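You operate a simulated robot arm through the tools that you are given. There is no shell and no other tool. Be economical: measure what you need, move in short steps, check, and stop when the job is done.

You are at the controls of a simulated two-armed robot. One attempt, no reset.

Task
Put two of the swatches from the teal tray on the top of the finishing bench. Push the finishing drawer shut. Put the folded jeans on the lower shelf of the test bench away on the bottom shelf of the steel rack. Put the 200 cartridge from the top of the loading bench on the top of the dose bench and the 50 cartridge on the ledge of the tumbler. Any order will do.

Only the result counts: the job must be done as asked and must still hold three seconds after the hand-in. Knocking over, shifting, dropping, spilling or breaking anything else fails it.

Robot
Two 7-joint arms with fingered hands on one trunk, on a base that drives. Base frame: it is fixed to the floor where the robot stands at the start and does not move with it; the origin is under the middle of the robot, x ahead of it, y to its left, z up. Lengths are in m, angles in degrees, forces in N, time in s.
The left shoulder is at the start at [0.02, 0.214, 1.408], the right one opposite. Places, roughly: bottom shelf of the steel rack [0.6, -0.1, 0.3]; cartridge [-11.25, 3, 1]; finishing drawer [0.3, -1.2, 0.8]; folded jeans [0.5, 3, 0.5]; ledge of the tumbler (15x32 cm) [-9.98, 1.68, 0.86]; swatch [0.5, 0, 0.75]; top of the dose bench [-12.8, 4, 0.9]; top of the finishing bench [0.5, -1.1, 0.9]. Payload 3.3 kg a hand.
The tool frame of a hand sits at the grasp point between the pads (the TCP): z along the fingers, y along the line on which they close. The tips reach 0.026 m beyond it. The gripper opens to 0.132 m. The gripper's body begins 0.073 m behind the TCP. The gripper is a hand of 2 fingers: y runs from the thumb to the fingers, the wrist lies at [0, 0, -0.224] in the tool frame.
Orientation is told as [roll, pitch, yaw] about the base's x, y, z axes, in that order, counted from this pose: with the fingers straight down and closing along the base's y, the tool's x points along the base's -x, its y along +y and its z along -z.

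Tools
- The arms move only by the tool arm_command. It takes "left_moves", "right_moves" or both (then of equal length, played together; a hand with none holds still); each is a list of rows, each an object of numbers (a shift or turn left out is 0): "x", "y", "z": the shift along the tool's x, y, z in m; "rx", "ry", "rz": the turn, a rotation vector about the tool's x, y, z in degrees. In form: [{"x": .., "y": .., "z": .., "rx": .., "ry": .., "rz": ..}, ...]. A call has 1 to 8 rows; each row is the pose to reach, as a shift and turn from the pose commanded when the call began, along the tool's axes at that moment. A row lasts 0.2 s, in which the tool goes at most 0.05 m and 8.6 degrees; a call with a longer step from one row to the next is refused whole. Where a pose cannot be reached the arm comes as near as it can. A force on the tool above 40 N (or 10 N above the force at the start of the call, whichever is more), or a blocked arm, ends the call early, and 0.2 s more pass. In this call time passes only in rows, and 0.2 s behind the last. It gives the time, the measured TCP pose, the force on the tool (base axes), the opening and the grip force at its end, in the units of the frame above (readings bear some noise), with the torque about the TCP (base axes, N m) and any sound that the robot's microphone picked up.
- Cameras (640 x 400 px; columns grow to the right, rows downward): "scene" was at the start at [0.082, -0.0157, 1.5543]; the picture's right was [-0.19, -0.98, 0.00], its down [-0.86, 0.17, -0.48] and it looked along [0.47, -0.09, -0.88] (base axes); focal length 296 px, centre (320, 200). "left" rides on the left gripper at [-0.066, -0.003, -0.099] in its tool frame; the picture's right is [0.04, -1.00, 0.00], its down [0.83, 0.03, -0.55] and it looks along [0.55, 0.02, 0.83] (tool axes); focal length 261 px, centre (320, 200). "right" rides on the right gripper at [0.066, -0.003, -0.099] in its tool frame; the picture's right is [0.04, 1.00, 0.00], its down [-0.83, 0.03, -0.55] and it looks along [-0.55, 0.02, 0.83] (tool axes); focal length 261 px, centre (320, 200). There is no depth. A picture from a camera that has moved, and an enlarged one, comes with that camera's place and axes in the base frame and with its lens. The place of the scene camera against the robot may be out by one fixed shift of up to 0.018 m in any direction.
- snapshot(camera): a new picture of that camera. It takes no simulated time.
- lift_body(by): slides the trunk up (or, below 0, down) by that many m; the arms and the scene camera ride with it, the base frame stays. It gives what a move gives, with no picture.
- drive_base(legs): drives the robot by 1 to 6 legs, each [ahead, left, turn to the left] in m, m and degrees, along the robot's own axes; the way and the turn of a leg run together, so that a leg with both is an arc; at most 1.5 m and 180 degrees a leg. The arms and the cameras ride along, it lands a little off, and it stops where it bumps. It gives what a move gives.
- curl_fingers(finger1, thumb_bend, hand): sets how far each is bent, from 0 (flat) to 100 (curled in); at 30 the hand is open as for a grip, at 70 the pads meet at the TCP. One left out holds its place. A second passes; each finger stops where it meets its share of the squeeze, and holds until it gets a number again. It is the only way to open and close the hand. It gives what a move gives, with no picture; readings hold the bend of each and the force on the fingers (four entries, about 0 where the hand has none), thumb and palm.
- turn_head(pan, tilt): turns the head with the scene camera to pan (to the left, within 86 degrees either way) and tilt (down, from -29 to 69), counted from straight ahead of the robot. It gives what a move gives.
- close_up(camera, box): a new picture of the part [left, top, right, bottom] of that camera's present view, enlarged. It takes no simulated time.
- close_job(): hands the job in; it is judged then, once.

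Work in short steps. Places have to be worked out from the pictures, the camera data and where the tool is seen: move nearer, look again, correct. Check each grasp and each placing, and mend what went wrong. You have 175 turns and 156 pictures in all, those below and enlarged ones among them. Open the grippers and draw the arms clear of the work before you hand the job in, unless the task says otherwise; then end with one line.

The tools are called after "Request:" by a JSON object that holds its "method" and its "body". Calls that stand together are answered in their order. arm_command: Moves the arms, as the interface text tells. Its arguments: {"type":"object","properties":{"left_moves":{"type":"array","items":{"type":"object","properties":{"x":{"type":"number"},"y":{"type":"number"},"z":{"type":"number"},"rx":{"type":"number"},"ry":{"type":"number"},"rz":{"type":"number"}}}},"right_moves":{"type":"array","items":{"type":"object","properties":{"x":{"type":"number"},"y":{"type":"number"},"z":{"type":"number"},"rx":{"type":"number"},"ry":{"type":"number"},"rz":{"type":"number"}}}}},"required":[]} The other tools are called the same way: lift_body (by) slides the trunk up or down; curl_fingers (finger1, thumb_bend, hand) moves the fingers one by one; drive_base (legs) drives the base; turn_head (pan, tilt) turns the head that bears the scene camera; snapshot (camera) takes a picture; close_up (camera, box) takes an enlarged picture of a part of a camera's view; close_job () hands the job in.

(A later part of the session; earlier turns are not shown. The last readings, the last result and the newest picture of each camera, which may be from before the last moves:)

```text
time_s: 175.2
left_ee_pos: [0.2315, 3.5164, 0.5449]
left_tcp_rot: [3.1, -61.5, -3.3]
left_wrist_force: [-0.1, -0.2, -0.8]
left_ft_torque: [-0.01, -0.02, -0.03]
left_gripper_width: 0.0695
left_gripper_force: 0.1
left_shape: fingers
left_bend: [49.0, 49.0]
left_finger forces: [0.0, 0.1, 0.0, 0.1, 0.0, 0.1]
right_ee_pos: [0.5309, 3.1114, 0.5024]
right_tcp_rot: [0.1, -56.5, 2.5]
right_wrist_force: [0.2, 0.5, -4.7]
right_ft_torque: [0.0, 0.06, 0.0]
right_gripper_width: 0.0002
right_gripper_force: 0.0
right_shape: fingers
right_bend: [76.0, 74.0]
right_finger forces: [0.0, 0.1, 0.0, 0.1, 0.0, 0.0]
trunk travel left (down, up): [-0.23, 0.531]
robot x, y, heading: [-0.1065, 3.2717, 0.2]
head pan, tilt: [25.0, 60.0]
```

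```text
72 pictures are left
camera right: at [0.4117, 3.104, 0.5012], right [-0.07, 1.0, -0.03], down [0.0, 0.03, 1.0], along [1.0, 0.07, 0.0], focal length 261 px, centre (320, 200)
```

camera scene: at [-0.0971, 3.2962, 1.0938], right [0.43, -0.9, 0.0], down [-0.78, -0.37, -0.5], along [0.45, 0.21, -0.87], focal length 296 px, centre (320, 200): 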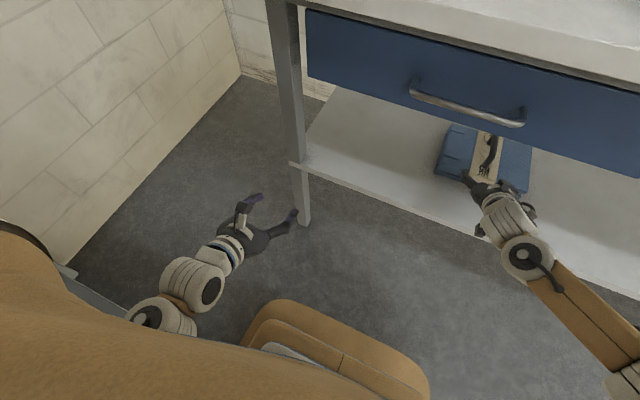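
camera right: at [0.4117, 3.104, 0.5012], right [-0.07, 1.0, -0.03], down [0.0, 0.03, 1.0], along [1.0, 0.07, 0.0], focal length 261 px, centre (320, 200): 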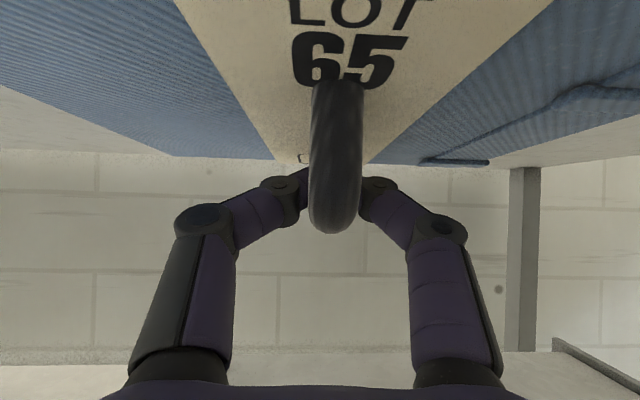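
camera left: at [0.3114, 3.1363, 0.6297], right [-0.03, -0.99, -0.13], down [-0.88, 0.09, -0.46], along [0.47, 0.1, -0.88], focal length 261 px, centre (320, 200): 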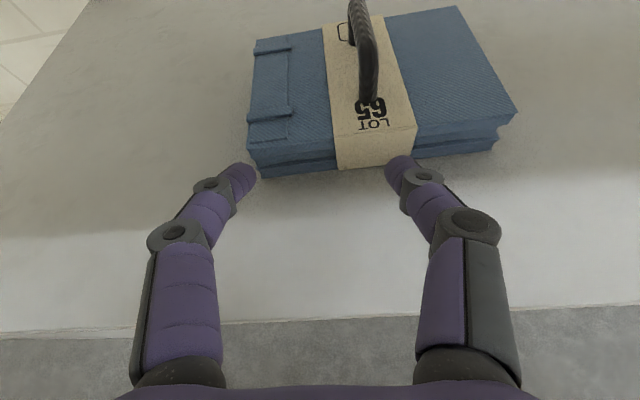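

The fingers closed under the bar inside the loop (no squeeze on it). I reopen, raise 14 mm and close again to clamp the bar itself.

Request:
{"method": "curl_fingers", "body": {"hand": "right", "finger1": 48, "thumb_bend": 48}}

Request:
{"method": "lift_body", "body": {"by": 0.014}}

Request:
{"method": "curl_fingers", "body": {"hand": "right", "finger1": 80, "thumb_bend": 80}}

Request:
{"method": "snapshot", "body": {"camera": "right"}}

```text
time_s: 176.2
left_ee_pos: [0.2303, 3.5172, 0.5457]
left_tcp_rot: [3.1, -61.6, -3.3]
left_wrist_force: [0.3, -0.4, 0.5]
left_ft_torque: [0.01, 0.03, 0.02]
left_gripper_width: 0.0698
left_gripper_force: 0.1
left_shape: fingers
left_bend: [49.0, 49.0]
left_finger forces: [0.0, 0.0, 0.0, 0.1, 0.0, 0.0]
right_ee_pos: [0.5307, 3.1116, 0.5022]
right_tcp_rot: [0.3, -56.4, 2.6]
right_wrist_force: [-0.3, 0.1, -0.4]
right_ft_torque: [0.01, 0.0, 0.01]
right_gripper_width: 0.0727
right_gripper_force: 0.0
right_shape: fingers
right_bend: [48.0, 48.0]
right_finger forces: [0.0, 0.0, 0.0, 0.0, 0.1, 0.0]
trunk travel left (down, up): [-0.23, 0.531]
robot x, y, heading: [-0.1109, 3.2755, 0.2]
head pan, tilt: [25.0, 60.0]
```

```text
time_s: 176.8
left_ee_pos: [0.2306, 3.5161, 0.5602]
left_tcp_rot: [3.1, -61.5, -3.2]
left_wrist_force: [-0.2, 0.1, 0.3]
left_ft_torque: [0.04, -0.04, 0.0]
left_gripper_width: 0.0698
left_gripper_force: 0.0
left_shape: fingers
left_bend: [49.0, 49.0]
left_finger forces: [0.0, 0.0, 0.0, 0.0, 0.0, 0.1]
right_ee_pos: [0.5312, 3.1123, 0.5168]
right_tcp_rot: [0.2, -56.4, 2.6]
right_wrist_force: [0.8, 0.4, 0.0]
right_ft_torque: [0.01, 0.01, 0.01]
right_gripper_width: 0.0726
right_gripper_force: 0.1
right_shape: fingers
right_bend: [48.0, 48.0]
right_finger forces: [0.0, 0.0, 0.1, 0.0, 0.0, 0.0]
trunk travel left (down, up): [-0.244, 0.517]
robot x, y, heading: [-0.1066, 3.273, 0.7]
head pan, tilt: [25.0, 60.0]
```

```text
time_s: 177.8
left_ee_pos: [0.2308, 3.5151, 0.5599]
left_tcp_rot: [3.1, -61.5, -3.2]
left_wrist_force: [0.3, -0.3, -0.7]
left_ft_torque: [0.02, 0.04, -0.02]
left_gripper_width: 0.0696
left_gripper_force: 0.0
left_shape: fingers
left_bend: [49.0, 49.0]
left_finger forces: [0.1, 0.0, 0.0, 0.1, 0.0, 0.0]
right_ee_pos: [0.5309, 3.112, 0.516]
right_tcp_rot: [0.2, -56.5, 2.6]
right_wrist_force: [-0.2, 0.1, 0.1]
right_ft_torque: [-0.03, 0.05, 0.01]
right_gripper_width: 0.0107
right_gripper_force: 14.3
right_shape: fingers
right_bend: [73.0, 72.0]
right_finger forces: [14.5, 0.0, 0.0, 0.1, 14.6, 0.0]
trunk travel left (down, up): [-0.244, 0.517]
robot x, y, heading: [-0.1029, 3.2733, 0.1]
head pan, tilt: [25.0, 60.0]
```

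```text
71 pictures are left
camera right: at [0.4116, 3.1039, 0.5151], right [-0.07, 1.0, -0.03], down [0.0, 0.03, 1.0], along [1.0, 0.07, 0.0], focal length 261 px, centre (320, 200)
```

right: 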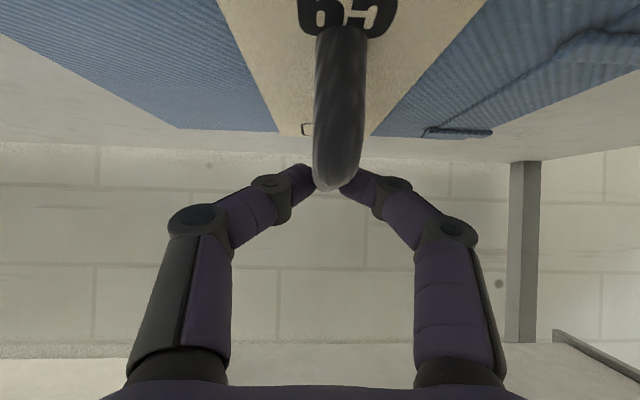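

Clamped with ~14.5 N. Lift 3 cm with the trunk and check it holds.

Request:
{"method": "lift_body", "body": {"by": 0.04}}

Request:
{"method": "snapshot", "body": {"camera": "right"}}

Request:
{"method": "snapshot", "body": {"camera": "scene"}}

```text
time_s: 178.7
left_ee_pos: [0.2312, 3.5173, 0.6002]
left_tcp_rot: [3.1, -61.5, -3.2]
left_wrist_force: [0.4, -0.4, 0.4]
left_ft_torque: [0.01, 0.03, 0.02]
left_gripper_width: 0.0698
left_gripper_force: 0.1
left_shape: fingers
left_bend: [49.0, 49.0]
left_finger forces: [0.0, 0.1, 0.0, 0.0, 0.0, 0.0]
right_ee_pos: [0.531, 3.1119, 0.5554]
right_tcp_rot: [0.2, -56.6, 2.7]
right_wrist_force: [-0.6, 0.2, -5.3]
right_ft_torque: [-0.02, 0.06, 0.03]
right_gripper_width: 0.011
right_gripper_force: 14.5
right_shape: fingers
right_bend: [73.0, 71.0]
right_finger forces: [14.3, 0.0, 0.0, 0.0, 14.5, 0.1]
trunk travel left (down, up): [-0.284, 0.477]
robot x, y, heading: [-0.1068, 3.2743, 0.5]
head pan, tilt: [25.0, 60.0]
```

```text
70 pictures are left
camera right: at [0.4118, 3.1043, 0.555], right [-0.07, 1.0, -0.03], down [0.0, 0.03, 1.0], along [1.0, 0.07, 0.0], focal length 261 px, centre (320, 200)
```

right: 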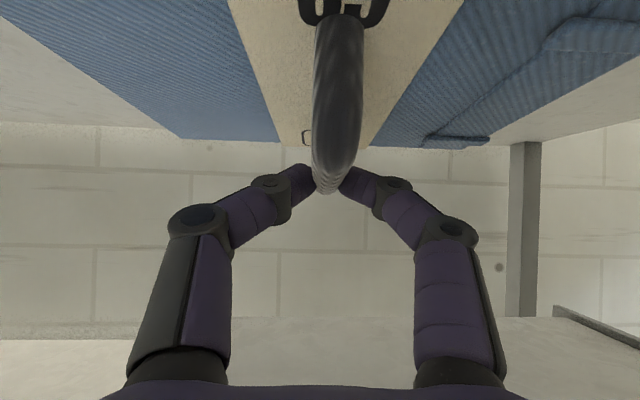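

```text
69 pictures are left
camera scene: at [0.009, 3.2988, 1.1487], right [0.43, -0.9, 0.0], down [-0.78, -0.37, -0.5], along [0.45, 0.21, -0.87], focal length 296 px, centre (320, 200)
```

scene: 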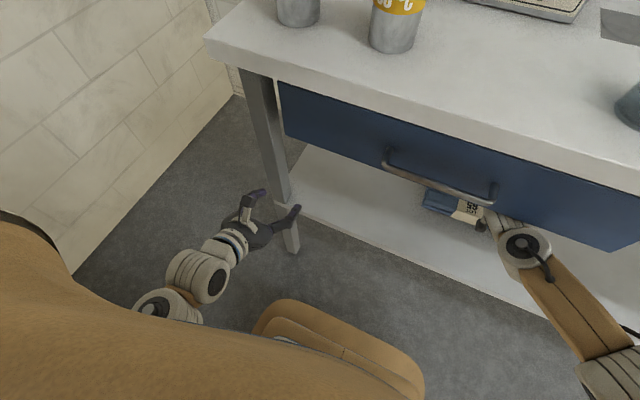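

It's held (5.3 N), about level. I lower 1.5 cm to keep the wrist clear of the drawer handle, then back straight out.

Request:
{"method": "lift_body", "body": {"by": -0.015}}

Request:
{"method": "drive_base", "body": {"legs": [[-0.4, 0, 0]]}}

Request:
{"method": "snapshot", "body": {"camera": "scene"}}

```text
time_s: 179.3
left_ee_pos: [0.2321, 3.516, 0.5858]
left_tcp_rot: [3.1, -61.5, -3.2]
left_wrist_force: [0.9, -0.1, 0.5]
left_ft_torque: [-0.01, -0.03, 0.02]
left_gripper_width: 0.0698
left_gripper_force: 0.2
left_shape: fingers
left_bend: [49.0, 49.0]
left_finger forces: [0.0, 0.0, 0.1, 0.0, 0.1, 0.1]
right_ee_pos: [0.531, 3.1112, 0.5406]
right_tcp_rot: [0.2, -56.5, 2.5]
right_wrist_force: [-0.1, -0.2, -4.7]
right_ft_torque: [-0.03, 0.04, -0.01]
right_gripper_width: 0.0107
right_gripper_force: 14.7
right_shape: fingers
right_bend: [73.0, 71.0]
right_finger forces: [14.3, 0.0, 0.0, 0.0, 14.4, 0.0]
trunk travel left (down, up): [-0.269, 0.492]
robot x, y, heading: [-0.1104, 3.2783, 0.3]
head pan, tilt: [25.0, 60.0]
```

```text
time_s: 181.8
left_ee_pos: [-0.1775, 3.5141, 0.5847]
left_tcp_rot: [3.1, -61.5, -3.2]
left_wrist_force: [0.1, -0.4, -0.6]
left_ft_torque: [0.03, 0.0, -0.01]
left_gripper_width: 0.0697
left_gripper_force: 0.0
left_shape: fingers
left_bend: [49.0, 49.0]
left_finger forces: [0.0, 0.0, 0.1, 0.1, 0.0, 0.0]
right_ee_pos: [0.1227, 3.1112, 0.5415]
right_tcp_rot: [0.2, -56.6, 2.8]
right_wrist_force: [0.2, 0.0, -4.8]
right_ft_torque: [-0.03, 0.05, -0.02]
right_gripper_width: 0.0107
right_gripper_force: 14.4
right_shape: fingers
right_bend: [73.0, 71.0]
right_finger forces: [14.2, 0.0, 0.0, 0.0, 14.4, 0.1]
trunk travel left (down, up): [-0.269, 0.492]
robot x, y, heading: [-0.5116, 3.2702, 0.5]
head pan, tilt: [25.0, 60.0]
```

```text
68 pictures are left
camera scene: at [-0.3965, 3.2965, 1.1335], right [0.43, -0.9, 0.0], down [-0.78, -0.37, -0.5], along [0.45, 0.21, -0.87], focal length 296 px, centre (320, 200)
```

scene: 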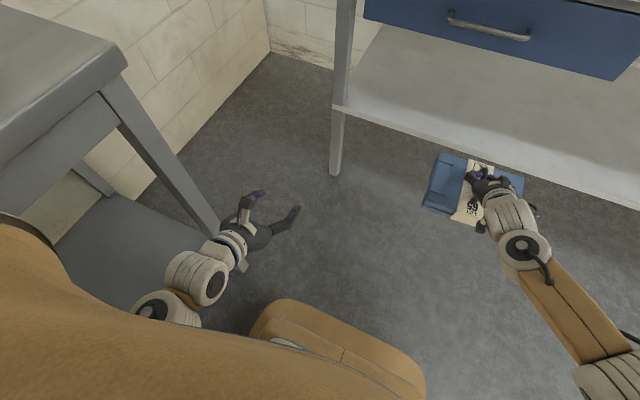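

Clear. I drive right along the aisle to the rack, then look at its bottom shelf.

Request:
{"method": "drive_base", "body": {"legs": [[0, -1.5, 0], [0, -1.5, 0], [0, -0.35, 0]]}}

Request:
{"method": "turn_head", "body": {"pan": 0, "tilt": 40}}

Request:
{"method": "snapshot", "body": {"camera": "scene"}}

```text
time_s: 197.8
left_ee_pos: [-0.0491, 0.2464, 0.5844]
left_tcp_rot: [3.1, -61.6, -1.4]
left_wrist_force: [-0.2, 0.4, -0.5]
left_ft_torque: [-0.01, 0.0, 0.01]
left_gripper_width: 0.0696
left_gripper_force: 0.1
left_shape: fingers
left_bend: [49.0, 49.0]
left_finger forces: [0.0, 0.0, 0.1, 0.1, 0.0, 0.0]
right_ee_pos: [0.2624, -0.1478, 0.5424]
right_tcp_rot: [0.2, -56.5, 4.6]
right_wrist_force: [-0.1, 0.3, -0.3]
right_ft_torque: [-0.02, 0.0, -0.03]
right_gripper_width: 0.0001
right_gripper_force: 0.1
right_shape: fingers
right_bend: [76.0, 76.0]
right_finger forces: [0.1, 0.0, 0.1, 0.0, 0.0, 0.0]
trunk travel left (down, up): [-0.269, 0.492]
robot x, y, heading: [-0.3807, -0.0115, 2.3]
head pan, tilt: [25.0, 60.0]
```

```text
time_s: 198.7
left_ee_pos: [-0.0488, 0.2463, 0.5853]
left_tcp_rot: [3.1, -61.4, -1.3]
left_wrist_force: [0.4, -0.1, -0.6]
left_ft_torque: [0.0, 0.0, 0.04]
left_gripper_width: 0.0698
left_gripper_force: 0.0
left_shape: fingers
left_bend: [49.0, 49.0]
left_finger forces: [0.0, 0.0, 0.0, 0.1, 0.1, 0.0]
right_ee_pos: [0.2635, -0.1476, 0.5418]
right_tcp_rot: [0.2, -56.5, 4.5]
right_wrist_force: [0.1, 0.2, 0.8]
right_ft_torque: [-0.03, -0.03, -0.01]
right_gripper_width: 0.0001
right_gripper_force: 0.0
right_shape: fingers
right_bend: [76.0, 76.0]
right_finger forces: [0.0, 0.1, 0.0, 0.0, 0.1, 0.0]
trunk travel left (down, up): [-0.269, 0.492]
robot x, y, heading: [-0.3787, -0.007, 2.0]
head pan, tilt: [0.0, 40.0]
```

```text
67 pictures are left
camera scene: at [-0.2362, -0.006, 1.1603], right [0.04, -1.0, 0.0], down [-0.64, -0.03, -0.77], along [0.76, 0.03, -0.64], focal length 296 px, centre (320, 200)
```

scene: 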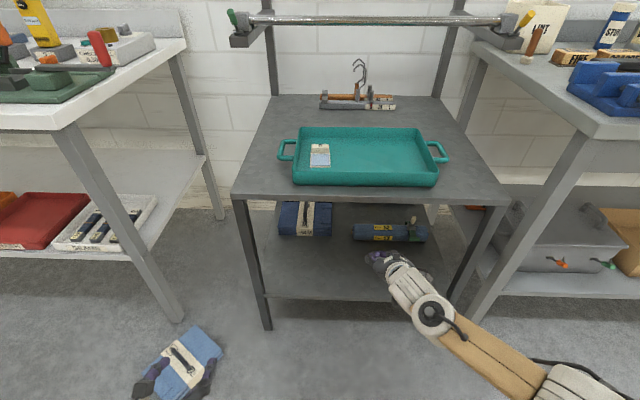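

The jeans slipped off on the way (drift toward the bench) and seem to lie on the floor below the left hand. I look with the left camera and a close-up.

Request:
{"method": "snapshot", "body": {"camera": "left"}}

Request:
{"method": "turn_head", "body": {"pan": 45, "tilt": 55}}

Request:
{"method": "snapshot", "body": {"camera": "scene"}}

```text
66 pictures are left
camera left: at [-0.1043, 0.2389, 0.6901], right [0.01, -1.0, -0.06], down [-0.88, 0.02, -0.47], along [0.47, 0.06, -0.88], focal length 261 px, centre (320, 200)
```

left: 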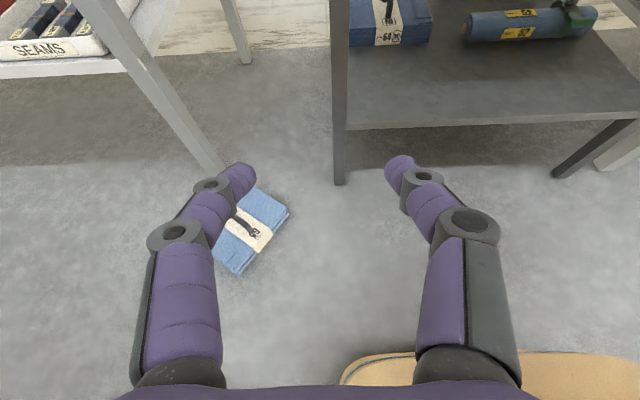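

```text
time_s: 199.8
left_ee_pos: [-0.0503, 0.2462, 0.5842]
left_tcp_rot: [3.0, -61.5, -1.4]
left_wrist_force: [1.2, 0.7, 0.2]
left_ft_torque: [-0.01, 0.03, 0.03]
left_gripper_width: 0.0697
left_gripper_force: 0.1
left_shape: fingers
left_bend: [49.0, 49.0]
left_finger forces: [0.0, 0.0, 0.0, 0.1, 0.1, 0.0]
right_ee_pos: [0.2638, -0.1477, 0.5417]
right_tcp_rot: [0.2, -56.5, 4.5]
right_wrist_force: [-0.6, 0.3, 0.4]
right_ft_torque: [0.03, 0.01, 0.0]
right_gripper_width: 0.0
right_gripper_force: 0.0
right_shape: fingers
right_bend: [76.0, 76.0]
right_finger forces: [0.0, 0.1, 0.1, 0.0, 0.1, 0.1]
trunk travel left (down, up): [-0.269, 0.492]
robot x, y, heading: [-0.3817, -0.0062, 1.9]
head pan, tilt: [45.0, 55.0]
```

```text
65 pictures are left
camera scene: at [-0.2721, 0.0435, 1.1397], right [0.73, -0.68, 0.0], down [-0.56, -0.6, -0.57], along [0.39, 0.42, -0.82], focal length 296 px, centre (320, 200)
```

scene: 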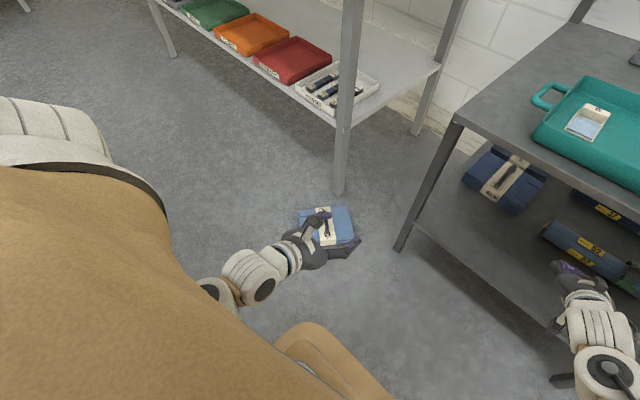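

The jeans lie upright on the floor near (0.17, 0.475), handle at a yaw of roughly 53°. I retract both hands to vertical first, then reposition the robot to face along the handle.

Request:
{"method": "arm_command", "body": {"right_moves": [{"ry": 7, "x": 0.012, "z": -0.026}, {"ry": 14, "x": 0.024, "z": -0.052}, {"ry": 21, "x": 0.036, "z": -0.078}, {"ry": 28, "x": 0.048, "z": -0.104}, {"ry": 35, "x": 0.06, "z": -0.13}, {"ry": 42, "x": 0.072, "z": -0.156}, {"ry": 49, "x": 0.084, "z": -0.18}, {"ry": 56.5, "x": 0.096, "z": -0.2}], "left_moves": [{"ry": 7.6}, {"ry": 15.2}, {"ry": 22.8}, {"ry": 30.4}, {"ry": 38}, {"ry": 45.6}, {"ry": 53.2}, {"ry": 61}]}}

Request:
{"method": "curl_fingers", "body": {"hand": "right", "finger1": 46, "thumb_bend": 46}}

Request:
{"method": "drive_base", "body": {"legs": [[0.08, 0.24, 0], [0, 0, 50]]}}

Request:
{"method": "turn_head", "body": {"pan": -15, "tilt": 60}}

Request:
{"method": "snapshot", "body": {"camera": "scene"}}

Request:
{"method": "snapshot", "body": {"camera": "right"}}

```text
time_s: 200.7
left_ee_pos: [-0.0562, 0.2952, 0.5798]
left_tcp_rot: [15.4, -36.6, -13.1]
left_wrist_force: [0.9, 0.1, 0.1]
left_ft_torque: [0.02, -0.03, 0.01]
left_gripper_width: 0.0699
left_gripper_force: 0.1
left_shape: fingers
left_bend: [49.0, 49.0]
left_finger forces: [0.1, 0.0, 0.0, 0.0, 0.1, 0.0]
left hand out of reach, approached as far as the arm can: row 4
right_ee_pos: [0.1764, -0.1547, 0.553]
right_tcp_rot: [0.1, -35.1, 4.6]
right_wrist_force: [0.5, -0.2, 0.1]
right_ft_torque: [0.0, 0.05, 0.0]
right_gripper_width: 0.0
right_gripper_force: 0.1
right_shape: fingers
right_bend: [76.0, 76.0]
right_finger forces: [0.0, 0.1, 0.0, 0.0, 0.0, 0.1]
trunk travel left (down, up): [-0.269, 0.492]
robot x, y, heading: [-0.3768, -0.0103, 2.2]
head pan, tilt: [45.0, 55.0]
stopped in row 4 (left hand): the arm was blocked; the commanded pose is now the measured one
```

```text
time_s: 201.7
left_ee_pos: [-0.0579, 0.2955, 0.5796]
left_tcp_rot: [15.5, -36.8, -13.2]
left_wrist_force: [-0.1, -0.6, 0.1]
left_ft_torque: [0.03, -0.01, 0.02]
left_gripper_width: 0.0696
left_gripper_force: 0.1
left_shape: fingers
left_bend: [49.0, 49.0]
left_finger forces: [0.1, 0.0, 0.0, 0.1, 0.1, 0.0]
right_ee_pos: [0.1759, -0.155, 0.5532]
right_tcp_rot: [0.2, -35.1, 4.6]
right_wrist_force: [-0.3, -0.1, 0.0]
right_ft_torque: [-0.02, 0.0, 0.0]
right_gripper_width: 0.0796
right_gripper_force: 0.0
right_shape: fingers
right_bend: [46.0, 46.0]
right_finger forces: [0.0, 0.0, 0.0, 0.0, 0.1, 0.1]
trunk travel left (down, up): [-0.269, 0.492]
robot x, y, heading: [-0.3778, -0.0041, 2.2]
head pan, tilt: [45.0, 55.0]
```

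```text
time_s: 205.8
left_ee_pos: [-0.3242, 0.6792, 0.5786]
left_tcp_rot: [15.4, -36.6, 35.9]
left_wrist_force: [0.3, -0.1, 0.2]
left_ft_torque: [0.0, -0.03, -0.02]
left_gripper_width: 0.0696
left_gripper_force: 0.0
left_shape: fingers
left_bend: [49.0, 49.0]
left_finger forces: [0.0, 0.0, 0.1, 0.0, 0.0, 0.1]
right_ee_pos: [0.1686, 0.5585, 0.5536]
right_tcp_rot: [0.3, -35.2, 53.5]
right_wrist_force: [0.2, 0.5, -0.3]
right_ft_torque: [0.03, 0.04, 0.03]
right_gripper_width: 0.0796
right_gripper_force: 0.0
right_shape: fingers
right_bend: [46.0, 46.0]
right_finger forces: [0.0, 0.0, 0.0, 0.0, 0.1, 0.1]
trunk travel left (down, up): [-0.269, 0.492]
robot x, y, heading: [-0.3078, 0.236, 51.2]
head pan, tilt: [45.0, 55.0]
```

```text
time_s: 207.1
left_ee_pos: [-0.324, 0.6784, 0.5796]
left_tcp_rot: [15.5, -36.6, 35.7]
left_wrist_force: [0.0, -0.7, -0.2]
left_ft_torque: [-0.02, -0.01, 0.01]
left_gripper_width: 0.0696
left_gripper_force: 0.2
left_shape: fingers
left_bend: [49.0, 49.0]
left_finger forces: [0.0, 0.0, 0.1, 0.0, 0.1, 0.0]
right_ee_pos: [0.1694, 0.5594, 0.5534]
right_tcp_rot: [0.2, -35.1, 53.5]
right_wrist_force: [-0.5, 0.4, -0.5]
right_ft_torque: [-0.03, 0.02, -0.01]
right_gripper_width: 0.0796
right_gripper_force: 0.0
right_shape: fingers
right_bend: [46.0, 46.0]
right_finger forces: [0.0, 0.0, 0.0, 0.1, 0.0, 0.0]
trunk travel left (down, up): [-0.269, 0.492]
robot x, y, heading: [-0.308, 0.2409, 51.2]
head pan, tilt: [-15.0, 60.0]
```

```text
64 pictures are left
camera scene: at [-0.2142, 0.3116, 1.1336], right [0.59, -0.81, 0.0], down [-0.7, -0.51, -0.5], along [0.4, 0.29, -0.87], focal length 296 px, centre (320, 200)
```

scene: 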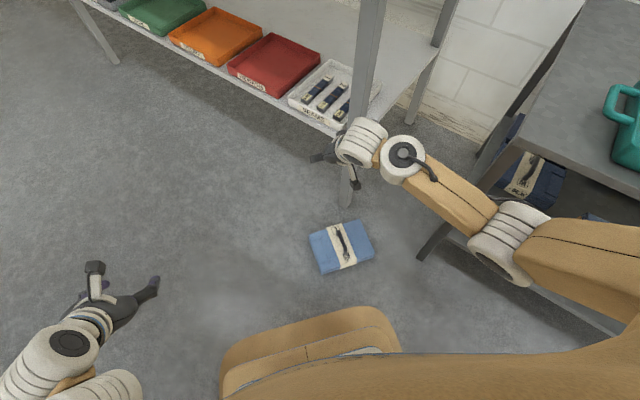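

```text
63 pictures are left
camera right: at [0.1045, 0.4684, 0.5959], right [-0.82, 0.57, -0.02], down [0.19, 0.31, 0.93], along [0.53, 0.76, -0.36], focal length 261 px, centre (320, 200)
```

right: 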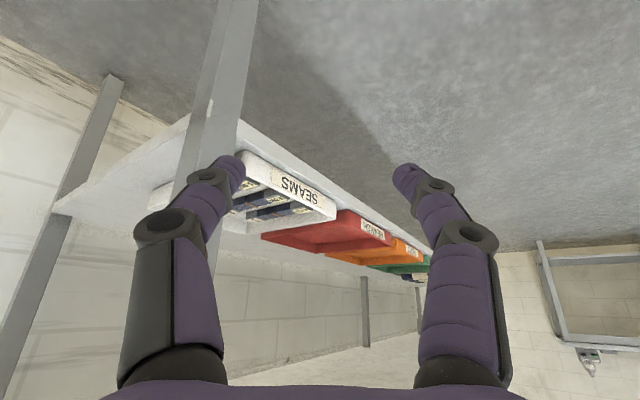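

Jeans at (0.16, 0.487), handle yaw ≈ 50°, robot heading 51°. I drive 6 cm ahead, then turn the right hand vertical over the handle.

Request:
{"method": "drive_base", "body": {"legs": [[0.06, 0, 0]]}}

Request:
{"method": "arm_command", "body": {"right_moves": [{"ry": 7, "x": 0.02, "y": -0.008, "z": -0.014}, {"ry": 14, "x": 0.04, "y": -0.016, "z": -0.028}, {"ry": 21, "x": 0.06, "y": -0.024, "z": -0.042}, {"ry": 28, "x": 0.08, "y": -0.032, "z": -0.056}, {"ry": 35, "x": 0.1, "y": -0.039, "z": -0.07}]}}

Request:
{"method": "snapshot", "body": {"camera": "right"}}

```text
time_s: 208.1
left_ee_pos: [-0.2852, 0.726, 0.5803]
left_tcp_rot: [15.4, -36.6, 35.8]
left_wrist_force: [-0.3, -0.8, 0.5]
left_ft_torque: [0.0, -0.03, -0.03]
left_gripper_width: 0.0697
left_gripper_force: 0.0
left_shape: fingers
left_bend: [49.0, 49.0]
left_finger forces: [0.1, 0.0, 0.0, 0.0, 0.0, 0.0]
right_ee_pos: [0.2067, 0.6052, 0.5539]
right_tcp_rot: [0.2, -35.1, 53.4]
right_wrist_force: [-0.9, 0.1, -0.8]
right_ft_torque: [0.02, -0.04, 0.01]
right_gripper_width: 0.0796
right_gripper_force: 0.0
right_shape: fingers
right_bend: [46.0, 46.0]
right_finger forces: [0.0, 0.0, 0.0, 0.0, 0.0, 0.0]
trunk travel left (down, up): [-0.269, 0.492]
robot x, y, heading: [-0.2683, 0.2879, 51.2]
head pan, tilt: [-15.0, 60.0]
```

```text
time_s: 209.2
left_ee_pos: [-0.2857, 0.725, 0.5798]
left_tcp_rot: [15.4, -36.7, 35.8]
left_wrist_force: [1.1, 0.5, -0.1]
left_ft_torque: [-0.02, 0.02, 0.02]
left_gripper_width: 0.0698
left_gripper_force: 0.0
left_shape: fingers
left_bend: [49.0, 49.0]
left_finger forces: [0.1, 0.0, 0.0, 0.0, 0.0, 0.1]
right_ee_pos: [0.1642, 0.4814, 0.5538]
right_tcp_rot: [0.1, 0.1, 53.7]
right_wrist_force: [0.3, 0.9, 0.1]
right_ft_torque: [-0.01, 0.01, 0.0]
right_gripper_width: 0.0795
right_gripper_force: 0.1
right_shape: fingers
right_bend: [46.0, 46.0]
right_finger forces: [0.1, 0.0, 0.0, 0.0, 0.1, 0.0]
trunk travel left (down, up): [-0.269, 0.492]
robot x, y, heading: [-0.2689, 0.2843, 50.9]
head pan, tilt: [-15.0, 60.0]
```

```text
62 pictures are left
camera right: at [0.1282, 0.4285, 0.6516], right [-0.83, 0.56, 0.0], down [0.47, 0.69, 0.55], along [0.31, 0.46, -0.83], focal length 261 px, centre (320, 200)
```

right: 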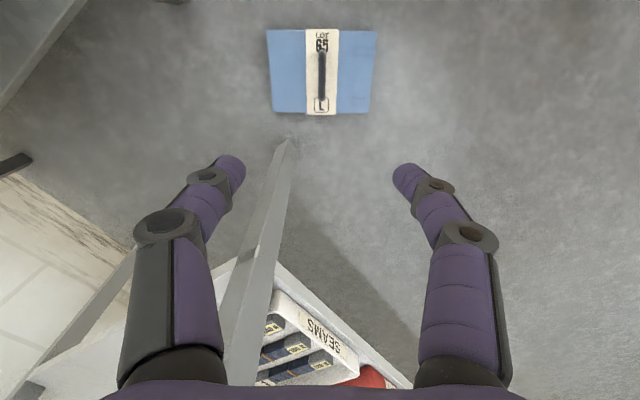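

The hand is aligned with the handle. Small shift, then lower the trunk 0.25 and recheck.

Request:
{"method": "arm_command", "body": {"right_moves": [{"x": -0.012, "y": 0.004}]}}

Request:
{"method": "lift_body", "body": {"by": -0.25}}

Request:
{"method": "snapshot", "body": {"camera": "right"}}

```text
time_s: 209.7
left_ee_pos: [-0.2854, 0.7251, 0.5791]
left_tcp_rot: [15.4, -36.6, 35.8]
left_wrist_force: [0.4, -0.8, -0.2]
left_ft_torque: [-0.01, 0.01, 0.0]
left_gripper_width: 0.0693
left_gripper_force: 0.0
left_shape: fingers
left_bend: [49.0, 49.0]
left_finger forces: [0.0, 0.1, 0.1, 0.1, 0.1, 0.0]
right_ee_pos: [0.1707, 0.4959, 0.5551]
right_tcp_rot: [0.1, -0.2, 53.5]
right_wrist_force: [0.2, 0.5, 0.0]
right_ft_torque: [-0.02, 0.0, -0.02]
right_gripper_width: 0.0796
right_gripper_force: 0.0
right_shape: fingers
right_bend: [46.0, 46.0]
right_finger forces: [0.1, 0.0, 0.0, 0.0, 0.1, 0.1]
trunk travel left (down, up): [-0.269, 0.492]
robot x, y, heading: [-0.2692, 0.2846, 51.2]
head pan, tilt: [-15.0, 60.0]
```

```text
time_s: 212.2
left_ee_pos: [-0.2866, 0.7183, 0.336]
left_tcp_rot: [15.5, -33.8, 35.8]
left_wrist_force: [0.1, -0.5, 0.4]
left_ft_torque: [-0.03, -0.01, 0.02]
left_gripper_width: 0.0698
left_gripper_force: 0.0
left_shape: fingers
left_bend: [49.0, 49.0]
left_finger forces: [0.1, 0.0, 0.0, 0.0, 0.0, 0.0]
right_ee_pos: [0.1793, 0.5016, 0.3067]
right_tcp_rot: [1.1, 0.5, 53.5]
right_wrist_force: [-0.3, 0.3, -0.3]
right_ft_torque: [0.01, 0.02, 0.02]
right_gripper_width: 0.0795
right_gripper_force: 0.1
right_shape: fingers
right_bend: [46.0, 46.0]
right_finger forces: [0.1, 0.1, 0.0, 0.0, 0.1, 0.0]
trunk travel left (down, up): [-0.019, 0.742]
robot x, y, heading: [-0.268, 0.2829, 51.3]
head pan, tilt: [-15.0, 60.0]
```

```text
61 pictures are left
camera right: at [0.1431, 0.4477, 0.4055], right [-0.83, 0.56, 0.02], down [0.48, 0.69, 0.55], along [0.29, 0.46, -0.84], focal length 261 px, centre (320, 200)
```

right: 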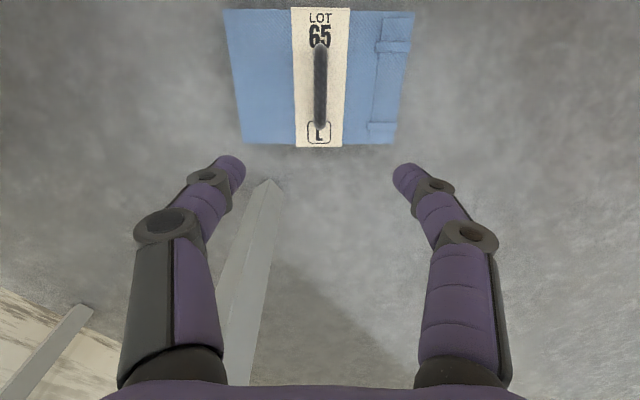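

Handle at (0.167, 0.494). I adjust back 13 mm, left 5 mm, and descend to z ≈ 0.15.

Request:
{"method": "arm_command", "body": {"right_moves": [{"x": 0.013, "y": 0.005, "z": 0.04, "ry": -0.5, "rx": 1}, {"x": 0.013, "y": 0.005, "z": 0.08, "ry": -0.5, "rx": 1}, {"x": 0.013, "y": 0.005, "z": 0.12, "ry": -0.5, "rx": 1}, {"x": 0.013, "y": 0.005, "z": 0.15, "ry": -0.5, "rx": 1}]}}

Request:
{"method": "snapshot", "body": {"camera": "right"}}

```text
time_s: 213.2
left_ee_pos: [-0.29, 0.7139, 0.3335]
left_tcp_rot: [15.3, -33.2, 36.0]
left_wrist_force: [0.1, 0.5, 0.3]
left_ft_torque: [0.01, 0.01, 0.03]
left_gripper_width: 0.0697
left_gripper_force: 0.1
left_shape: fingers
left_bend: [49.0, 49.0]
left_finger forces: [0.0, 0.0, 0.0, 0.0, 0.1, 0.1]
right_ee_pos: [0.1625, 0.4949, 0.1546]
right_tcp_rot: [0.0, -0.1, 53.6]
right_wrist_force: [-0.3, -0.5, -0.2]
right_ft_torque: [0.02, -0.03, 0.02]
right_gripper_width: 0.0795
right_gripper_force: 0.0
right_shape: fingers
right_bend: [46.0, 46.0]
right_finger forces: [0.1, 0.1, 0.1, 0.0, 0.2, 0.1]
trunk travel left (down, up): [-0.019, 0.742]
robot x, y, heading: [-0.2692, 0.2821, 50.9]
head pan, tilt: [-15.0, 60.0]
```

```text
60 pictures are left
camera right: at [0.125, 0.4406, 0.2527], right [-0.83, 0.56, 0.0], down [0.47, 0.69, 0.55], along [0.31, 0.46, -0.83], focal length 261 px, centre (320, 200)
```

right: 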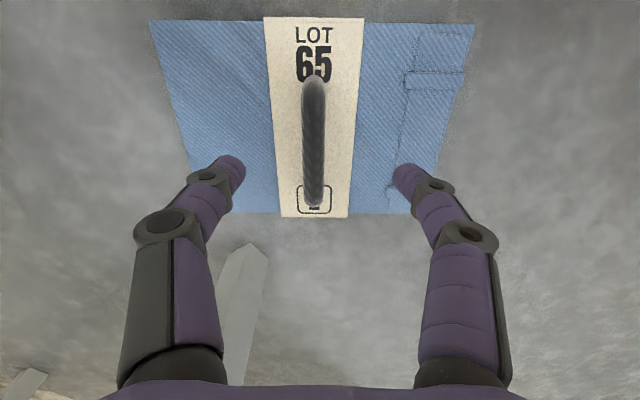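

Bar centred within a few mm. I descend to z ≈ 0.105 and clamp.

Request:
{"method": "arm_command", "body": {"right_moves": [{"x": 0.006, "y": -0.003, "z": 0.025}, {"x": 0.006, "y": -0.003, "z": 0.048}]}}

Request:
{"method": "curl_fingers", "body": {"hand": "right", "finger1": 80, "thumb_bend": 80}}

Request:
{"method": "snapshot", "body": {"camera": "right"}}

```text
time_s: 213.8
left_ee_pos: [-0.2921, 0.7128, 0.3297]
left_tcp_rot: [15.3, -32.9, 36.0]
left_wrist_force: [0.0, 0.2, -0.1]
left_ft_torque: [0.01, 0.01, 0.01]
left_gripper_width: 0.0696
left_gripper_force: 0.1
left_shape: fingers
left_bend: [49.0, 49.0]
left_finger forces: [0.0, 0.1, 0.1, 0.1, 0.1, 0.1]
right_ee_pos: [0.1603, 0.4838, 0.1058]
right_tcp_rot: [0.1, -0.1, 53.5]
right_wrist_force: [0.0, 1.0, 0.1]
right_ft_torque: [0.01, 0.02, 0.03]
right_gripper_width: 0.0795
right_gripper_force: 0.0
right_shape: fingers
right_bend: [46.0, 46.0]
right_finger forces: [0.1, 0.0, 0.0, 0.1, 0.1, 0.0]
trunk travel left (down, up): [-0.019, 0.742]
robot x, y, heading: [-0.2711, 0.2844, 51.1]
head pan, tilt: [-15.0, 60.0]
```

```text
time_s: 214.8
left_ee_pos: [-0.2945, 0.7091, 0.3282]
left_tcp_rot: [14.9, -32.5, 36.2]
left_wrist_force: [0.0, -0.1, 0.5]
left_ft_torque: [0.0, 0.05, 0.05]
left_gripper_width: 0.0694
left_gripper_force: 0.0
left_shape: fingers
left_bend: [49.0, 49.0]
left_finger forces: [0.0, 0.1, 0.0, 0.1, 0.0, 0.1]
right_ee_pos: [0.1588, 0.4857, 0.1052]
right_tcp_rot: [0.0, 0.0, 53.7]
right_wrist_force: [0.2, -0.1, 0.1]
right_ft_torque: [-0.03, -0.01, 0.0]
right_gripper_width: 0.0105
right_gripper_force: 13.7
right_shape: fingers
right_bend: [74.0, 71.0]
right_finger forces: [13.1, 0.0, 0.0, 0.0, 13.5, 0.1]
trunk travel left (down, up): [-0.019, 0.742]
robot x, y, heading: [-0.2712, 0.2802, 51.1]
head pan, tilt: [-15.0, 60.0]
```

```text
59 pictures are left
camera right: at [0.1217, 0.4306, 0.2036], right [-0.83, 0.56, 0.0], down [0.47, 0.69, 0.55], along [0.31, 0.46, -0.83], focal length 261 px, centre (320, 200)
```

right: 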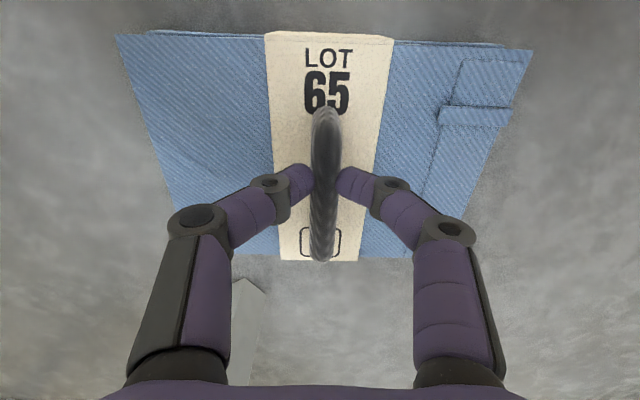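

Clamped, but for placing under the rack top I need the hand tilted forward while the jeans are level. I reopen, tilt the hand −40° about the TCP, and clamp again.

Request:
{"method": "curl_fingers", "body": {"hand": "right", "finger1": 48, "thumb_bend": 48}}

Request:
{"method": "arm_command", "body": {"right_moves": [{"ry": -8, "z": -0.002}, {"ry": -16, "z": -0.004}, {"ry": -24, "z": -0.006}, {"ry": -32, "z": -0.006}, {"ry": -40, "z": -0.006}]}}

Request:
{"method": "snapshot", "body": {"camera": "right"}}

```text
time_s: 215.8
left_ee_pos: [-0.2972, 0.7064, 0.3256]
left_tcp_rot: [14.7, -32.3, 36.2]
left_wrist_force: [-0.3, -0.5, -0.7]
left_ft_torque: [0.0, -0.01, 0.02]
left_gripper_width: 0.07
left_gripper_force: 0.0
left_shape: fingers
left_bend: [49.0, 49.0]
left_finger forces: [0.0, 0.0, 0.0, 0.0, 0.1, 0.0]
right_ee_pos: [0.1597, 0.4853, 0.1052]
right_tcp_rot: [0.0, -0.1, 53.6]
right_wrist_force: [-0.2, -0.1, 0.2]
right_ft_torque: [-0.02, 0.0, 0.02]
right_gripper_width: 0.0725
right_gripper_force: 0.0
right_shape: fingers
right_bend: [48.0, 48.0]
right_finger forces: [0.1, 0.0, 0.0, 0.0, 0.1, 0.0]
trunk travel left (down, up): [-0.019, 0.742]
robot x, y, heading: [-0.2684, 0.282, 51.2]
head pan, tilt: [-15.0, 60.0]
```

```text
time_s: 217.0
left_ee_pos: [-0.2977, 0.7034, 0.3248]
left_tcp_rot: [14.7, -32.1, 36.3]
left_wrist_force: [0.6, -0.2, -0.6]
left_ft_torque: [0.01, -0.06, 0.01]
left_gripper_width: 0.0696
left_gripper_force: 0.1
left_shape: fingers
left_bend: [49.0, 49.0]
left_finger forces: [0.0, 0.0, 0.0, 0.0, 0.1, 0.0]
right_ee_pos: [0.1594, 0.4849, 0.1123]
right_tcp_rot: [0.1, -40.4, 53.6]
right_wrist_force: [-0.2, -0.5, 0.0]
right_ft_torque: [-0.04, 0.01, 0.01]
right_gripper_width: 0.0728
right_gripper_force: 0.1
right_shape: fingers
right_bend: [48.0, 48.0]
right_finger forces: [0.0, 0.0, 0.1, 0.1, 0.0, 0.1]
trunk travel left (down, up): [-0.019, 0.742]
robot x, y, heading: [-0.2686, 0.2832, 51.3]
head pan, tilt: [-15.0, 60.0]
```

```text
58 pictures are left
camera right: at [0.0934, 0.3932, 0.1441], right [-0.82, 0.57, -0.03], down [0.14, 0.24, 0.96], along [0.55, 0.79, -0.28], focal length 261 px, centre (320, 200)
```

right: 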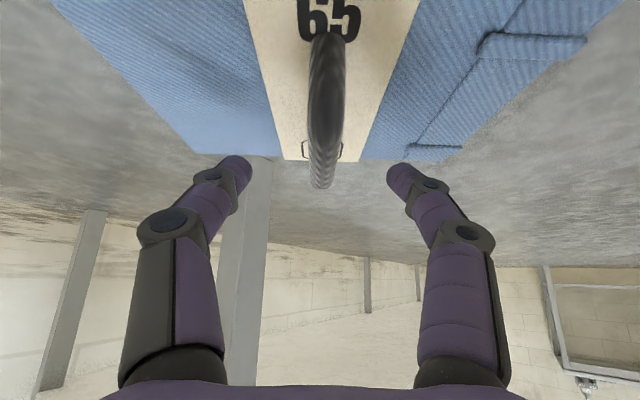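

Tips flank the bar near its top; I go 5 mm lower for a deeper grip and clamp.

Request:
{"method": "arm_command", "body": {"right_moves": [{"x": 0.0035, "z": 0.004}]}}

Request:
{"method": "curl_fingers", "body": {"hand": "right", "finger1": 85, "thumb_bend": 85}}

Request:
{"method": "arm_command", "body": {"right_moves": [{"x": -0.013, "z": -0.015}, {"x": -0.026, "z": -0.03}, {"x": -0.039, "z": -0.046}]}}

Request:
{"method": "snapshot", "body": {"camera": "right"}}

```text
time_s: 217.4
left_ee_pos: [-0.2993, 0.7037, 0.3242]
left_tcp_rot: [14.6, -32.1, 36.3]
left_wrist_force: [0.2, 0.2, -0.2]
left_ft_torque: [0.0, 0.02, -0.01]
left_gripper_width: 0.0695
left_gripper_force: 0.2
left_shape: fingers
left_bend: [49.0, 49.0]
left_finger forces: [0.0, 0.1, 0.0, 0.0, 0.0, 0.0]
right_ee_pos: [0.1602, 0.4863, 0.108]
right_tcp_rot: [0.0, -40.3, 53.7]
right_wrist_force: [-0.4, 0.2, 0.1]
right_ft_torque: [-0.02, -0.01, 0.01]
right_gripper_width: 0.0727
right_gripper_force: 0.0
right_shape: fingers
right_bend: [48.0, 48.0]
right_finger forces: [0.0, 0.1, 0.0, 0.0, 0.0, 0.0]
trunk travel left (down, up): [-0.019, 0.742]
robot x, y, heading: [-0.2709, 0.283, 51.3]
head pan, tilt: [-15.0, 60.0]
```

```text
time_s: 218.4
left_ee_pos: [-0.3003, 0.7029, 0.3236]
left_tcp_rot: [14.7, -32.0, 36.2]
left_wrist_force: [0.4, 0.1, 0.4]
left_ft_torque: [0.0, -0.01, 0.0]
left_gripper_width: 0.0696
left_gripper_force: 0.0
left_shape: fingers
left_bend: [49.0, 49.0]
left_finger forces: [0.0, 0.0, 0.0, 0.0, 0.1, 0.0]
right_ee_pos: [0.1606, 0.4848, 0.1074]
right_tcp_rot: [-0.2, -40.3, 53.6]
right_wrist_force: [3.4, -0.9, 3.4]
right_ft_torque: [0.03, -0.12, -0.05]
right_gripper_width: 0.0
right_gripper_force: 0.0
right_shape: fingers
right_bend: [80.0, 76.0]
right_finger forces: [0.0, 0.0, 0.0, 0.0, 0.1, 0.1]
trunk travel left (down, up): [-0.019, 0.742]
robot x, y, heading: [-0.2704, 0.2857, 51.2]
head pan, tilt: [-15.0, 60.0]
```

```text
time_s: 219.2
left_ee_pos: [-0.3002, 0.7018, 0.3225]
left_tcp_rot: [14.7, -32.0, 36.3]
left_wrist_force: [0.6, 0.0, 0.2]
left_ft_torque: [-0.01, 0.0, -0.03]
left_gripper_width: 0.0698
left_gripper_force: 0.0
left_shape: fingers
left_bend: [49.0, 49.0]
left_finger forces: [0.1, 0.0, 0.0, 0.1, 0.0, 0.0]
right_ee_pos: [0.162, 0.4873, 0.1685]
right_tcp_rot: [-0.2, -40.3, 53.7]
right_wrist_force: [0.0, 0.1, -0.3]
right_ft_torque: [0.0, -0.03, 0.01]
right_gripper_width: 0.0002
right_gripper_force: 0.1
right_shape: fingers
right_bend: [80.0, 76.0]
right_finger forces: [0.0, 0.0, 0.0, 0.0, 0.0, 0.0]
trunk travel left (down, up): [-0.019, 0.742]
robot x, y, heading: [-0.2671, 0.2841, 51.1]
head pan, tilt: [-15.0, 60.0]
```

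```text
57 pictures are left
camera right: at [0.0954, 0.3943, 0.2012], right [-0.82, 0.57, -0.03], down [0.14, 0.24, 0.96], along [0.55, 0.79, -0.28], focal length 261 px, centre (320, 200)
```

right: 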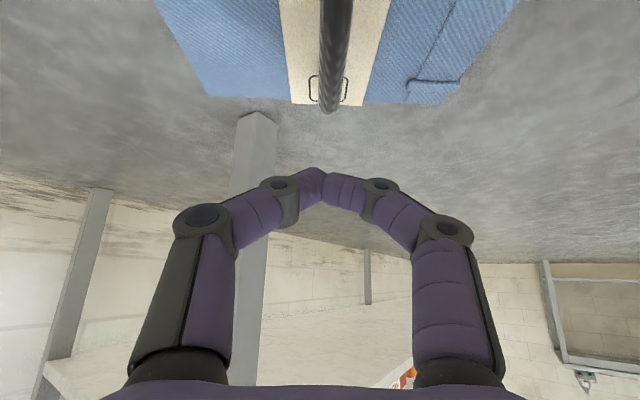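

The fingers closed just above the bar. I reopen, go down to z ≈ 0.100, and clamp with less over-curl.

Request:
{"method": "curl_fingers", "body": {"hand": "right", "finger1": 48, "thumb_bend": 48}}

Request:
{"method": "arm_command", "body": {"right_moves": [{"x": 0.022, "z": 0.026}, {"x": 0.044, "z": 0.0525}]}}

Request:
{"method": "snapshot", "body": {"camera": "right"}}

Request:
{"method": "curl_fingers", "body": {"hand": "right", "finger1": 80, "thumb_bend": 80}}

```text
time_s: 220.2
left_ee_pos: [-0.3027, 0.7009, 0.3231]
left_tcp_rot: [14.6, -31.9, 36.3]
left_wrist_force: [0.1, -0.2, -0.4]
left_ft_torque: [-0.03, -0.01, 0.0]
left_gripper_width: 0.0698
left_gripper_force: 0.2
left_shape: fingers
left_bend: [49.0, 49.0]
left_finger forces: [0.0, 0.0, 0.1, 0.0, 0.1, 0.0]
right_ee_pos: [0.1624, 0.4869, 0.1688]
right_tcp_rot: [-0.2, -40.3, 53.7]
right_wrist_force: [-0.4, 0.5, -0.1]
right_ft_torque: [-0.03, -0.01, 0.0]
right_gripper_width: 0.0727
right_gripper_force: 0.1
right_shape: fingers
right_bend: [48.0, 48.0]
right_finger forces: [0.1, 0.0, 0.1, 0.1, 0.0, 0.0]
trunk travel left (down, up): [-0.019, 0.742]
robot x, y, heading: [-0.2715, 0.2814, 51.3]
head pan, tilt: [-15.0, 60.0]
```

```text
time_s: 220.8
left_ee_pos: [-0.3018, 0.7009, 0.3215]
left_tcp_rot: [14.6, -31.8, 36.3]
left_wrist_force: [-0.8, -1.0, -0.3]
left_ft_torque: [-0.01, -0.02, 0.01]
left_gripper_width: 0.0698
left_gripper_force: 0.0
left_shape: fingers
left_bend: [49.0, 49.0]
left_finger forces: [0.0, 0.1, 0.0, 0.0, 0.0, 0.1]
right_ee_pos: [0.1593, 0.4895, 0.0979]
right_tcp_rot: [-0.2, -40.4, 53.8]
right_wrist_force: [0.1, -0.1, 1.0]
right_ft_torque: [0.01, 0.0, 0.0]
right_gripper_width: 0.0727
right_gripper_force: 0.0
right_shape: fingers
right_bend: [48.0, 48.0]
right_finger forces: [0.0, 0.0, 0.0, 0.0, 0.0, 0.0]
trunk travel left (down, up): [-0.019, 0.742]
robot x, y, heading: [-0.2699, 0.2812, 50.9]
head pan, tilt: [-15.0, 60.0]
```

```text
56 pictures are left
camera right: at [0.0928, 0.3964, 0.1304], right [-0.82, 0.57, -0.03], down [0.13, 0.24, 0.96], along [0.55, 0.79, -0.28], focal length 261 px, centre (320, 200)
```

right: 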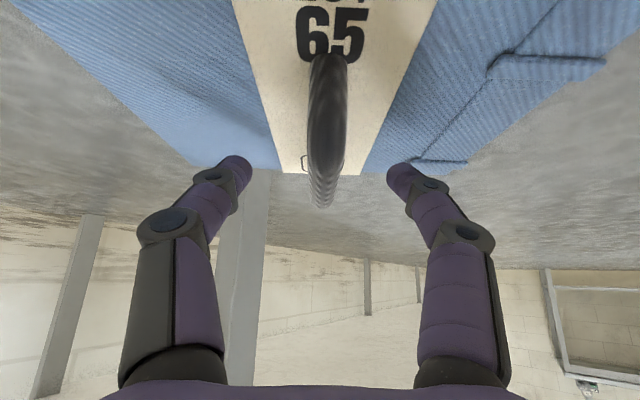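

```text
time_s: 221.8
left_ee_pos: [-0.3034, 0.7008, 0.3214]
left_tcp_rot: [14.6, -31.7, 36.3]
left_wrist_force: [0.6, -0.2, -0.4]
left_ft_torque: [0.01, -0.01, -0.01]
left_gripper_width: 0.0697
left_gripper_force: 0.0
left_shape: fingers
left_bend: [49.0, 49.0]
left_finger forces: [0.1, 0.0, 0.1, 0.1, 0.1, 0.0]
right_ee_pos: [0.159, 0.4886, 0.0988]
right_tcp_rot: [-0.3, -40.4, 53.7]
right_wrist_force: [-0.1, 0.0, 0.3]
right_ft_torque: [-0.04, -0.03, 0.0]
right_gripper_width: 0.0114
right_gripper_force: 15.6
right_shape: fingers
right_bend: [73.0, 72.0]
right_finger forces: [15.6, 0.0, 0.1, 0.0, 15.3, 0.0]
trunk travel left (down, up): [-0.019, 0.742]
robot x, y, heading: [-0.2699, 0.2812, 51.0]
head pan, tilt: [-15.0, 60.0]
```

Clamped with 15.5 N. I raise the trunk 0.25, back up 0.2 m, and check the hold.

Request:
{"method": "lift_body", "body": {"by": 0.2}}

Request:
{"method": "drive_base", "body": {"legs": [[-0.2, 0, 0]]}}

Request:
{"method": "snapshot", "body": {"camera": "right"}}

Request:
{"method": "snapshot", "body": {"camera": "scene"}}

```text
time_s: 224.0
left_ee_pos: [-0.2931, 0.7354, 0.5311]
left_tcp_rot: [19.2, -35.9, 31.9]
left_wrist_force: [0.5, -0.8, -0.1]
left_ft_torque: [0.02, -0.01, 0.01]
left_gripper_width: 0.0698
left_gripper_force: 0.1
left_shape: fingers
left_bend: [49.0, 49.0]
left_finger forces: [0.0, 0.0, 0.0, 0.0, 0.0, 0.0]
right_ee_pos: [0.1577, 0.4817, 0.2968]
right_tcp_rot: [-1.1, -40.5, 54.3]
right_wrist_force: [-1.0, -0.2, -4.1]
right_ft_torque: [-0.06, 0.01, 0.01]
right_gripper_width: 0.0114
right_gripper_force: 15.6
right_shape: fingers
right_bend: [73.0, 72.0]
right_finger forces: [15.6, 0.0, 0.0, 0.0, 15.5, 0.0]
trunk travel left (down, up): [-0.219, 0.542]
robot x, y, heading: [-0.2694, 0.2783, 51.2]
head pan, tilt: [-15.0, 60.0]
```

```text
time_s: 225.6
left_ee_pos: [-0.4197, 0.5809, 0.5311]
left_tcp_rot: [19.0, -35.6, 32.0]
left_wrist_force: [1.0, 0.3, 0.2]
left_ft_torque: [0.05, 0.06, -0.01]
left_gripper_width: 0.0697
left_gripper_force: 0.0
left_shape: fingers
left_bend: [49.0, 49.0]
left_finger forces: [0.1, 0.0, 0.0, 0.0, 0.0, 0.1]
right_ee_pos: [0.0327, 0.3295, 0.2974]
right_tcp_rot: [-1.0, -40.6, 54.4]
right_wrist_force: [0.3, 0.9, -4.4]
right_ft_torque: [-0.06, 0.01, 0.0]
right_gripper_width: 0.0115
right_gripper_force: 15.2
right_shape: fingers
right_bend: [73.0, 72.0]
right_finger forces: [15.5, 0.1, 0.1, 0.1, 15.5, 0.0]
trunk travel left (down, up): [-0.219, 0.542]
robot x, y, heading: [-0.3938, 0.1279, 51.3]
head pan, tilt: [-15.0, 60.0]
```

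```text
55 pictures are left
camera right: at [-0.033, 0.2367, 0.3292], right [-0.82, 0.57, -0.04], down [0.12, 0.25, 0.96], along [0.56, 0.79, -0.27], focal length 261 px, centre (320, 200)
```

right: 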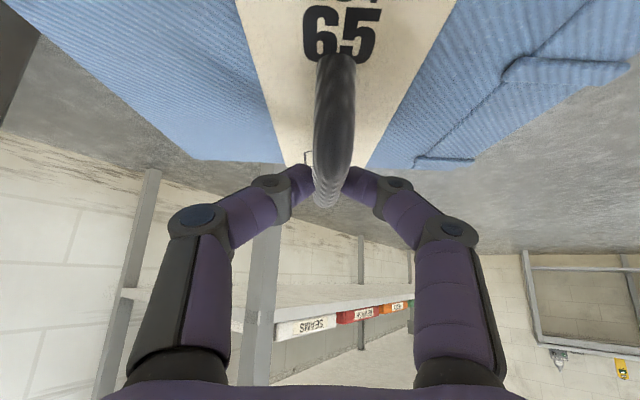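

```text
54 pictures are left
camera scene: at [-0.2916, 0.2155, 1.0825], right [0.59, -0.81, 0.0], down [-0.7, -0.51, -0.5], along [0.4, 0.29, -0.87], focal length 296 px, centre (320, 200)
```

scene: 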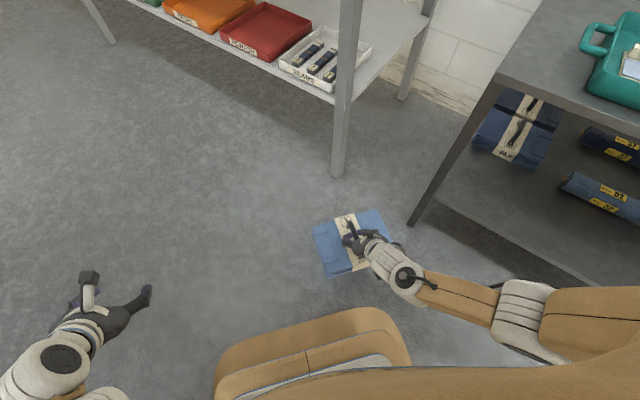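

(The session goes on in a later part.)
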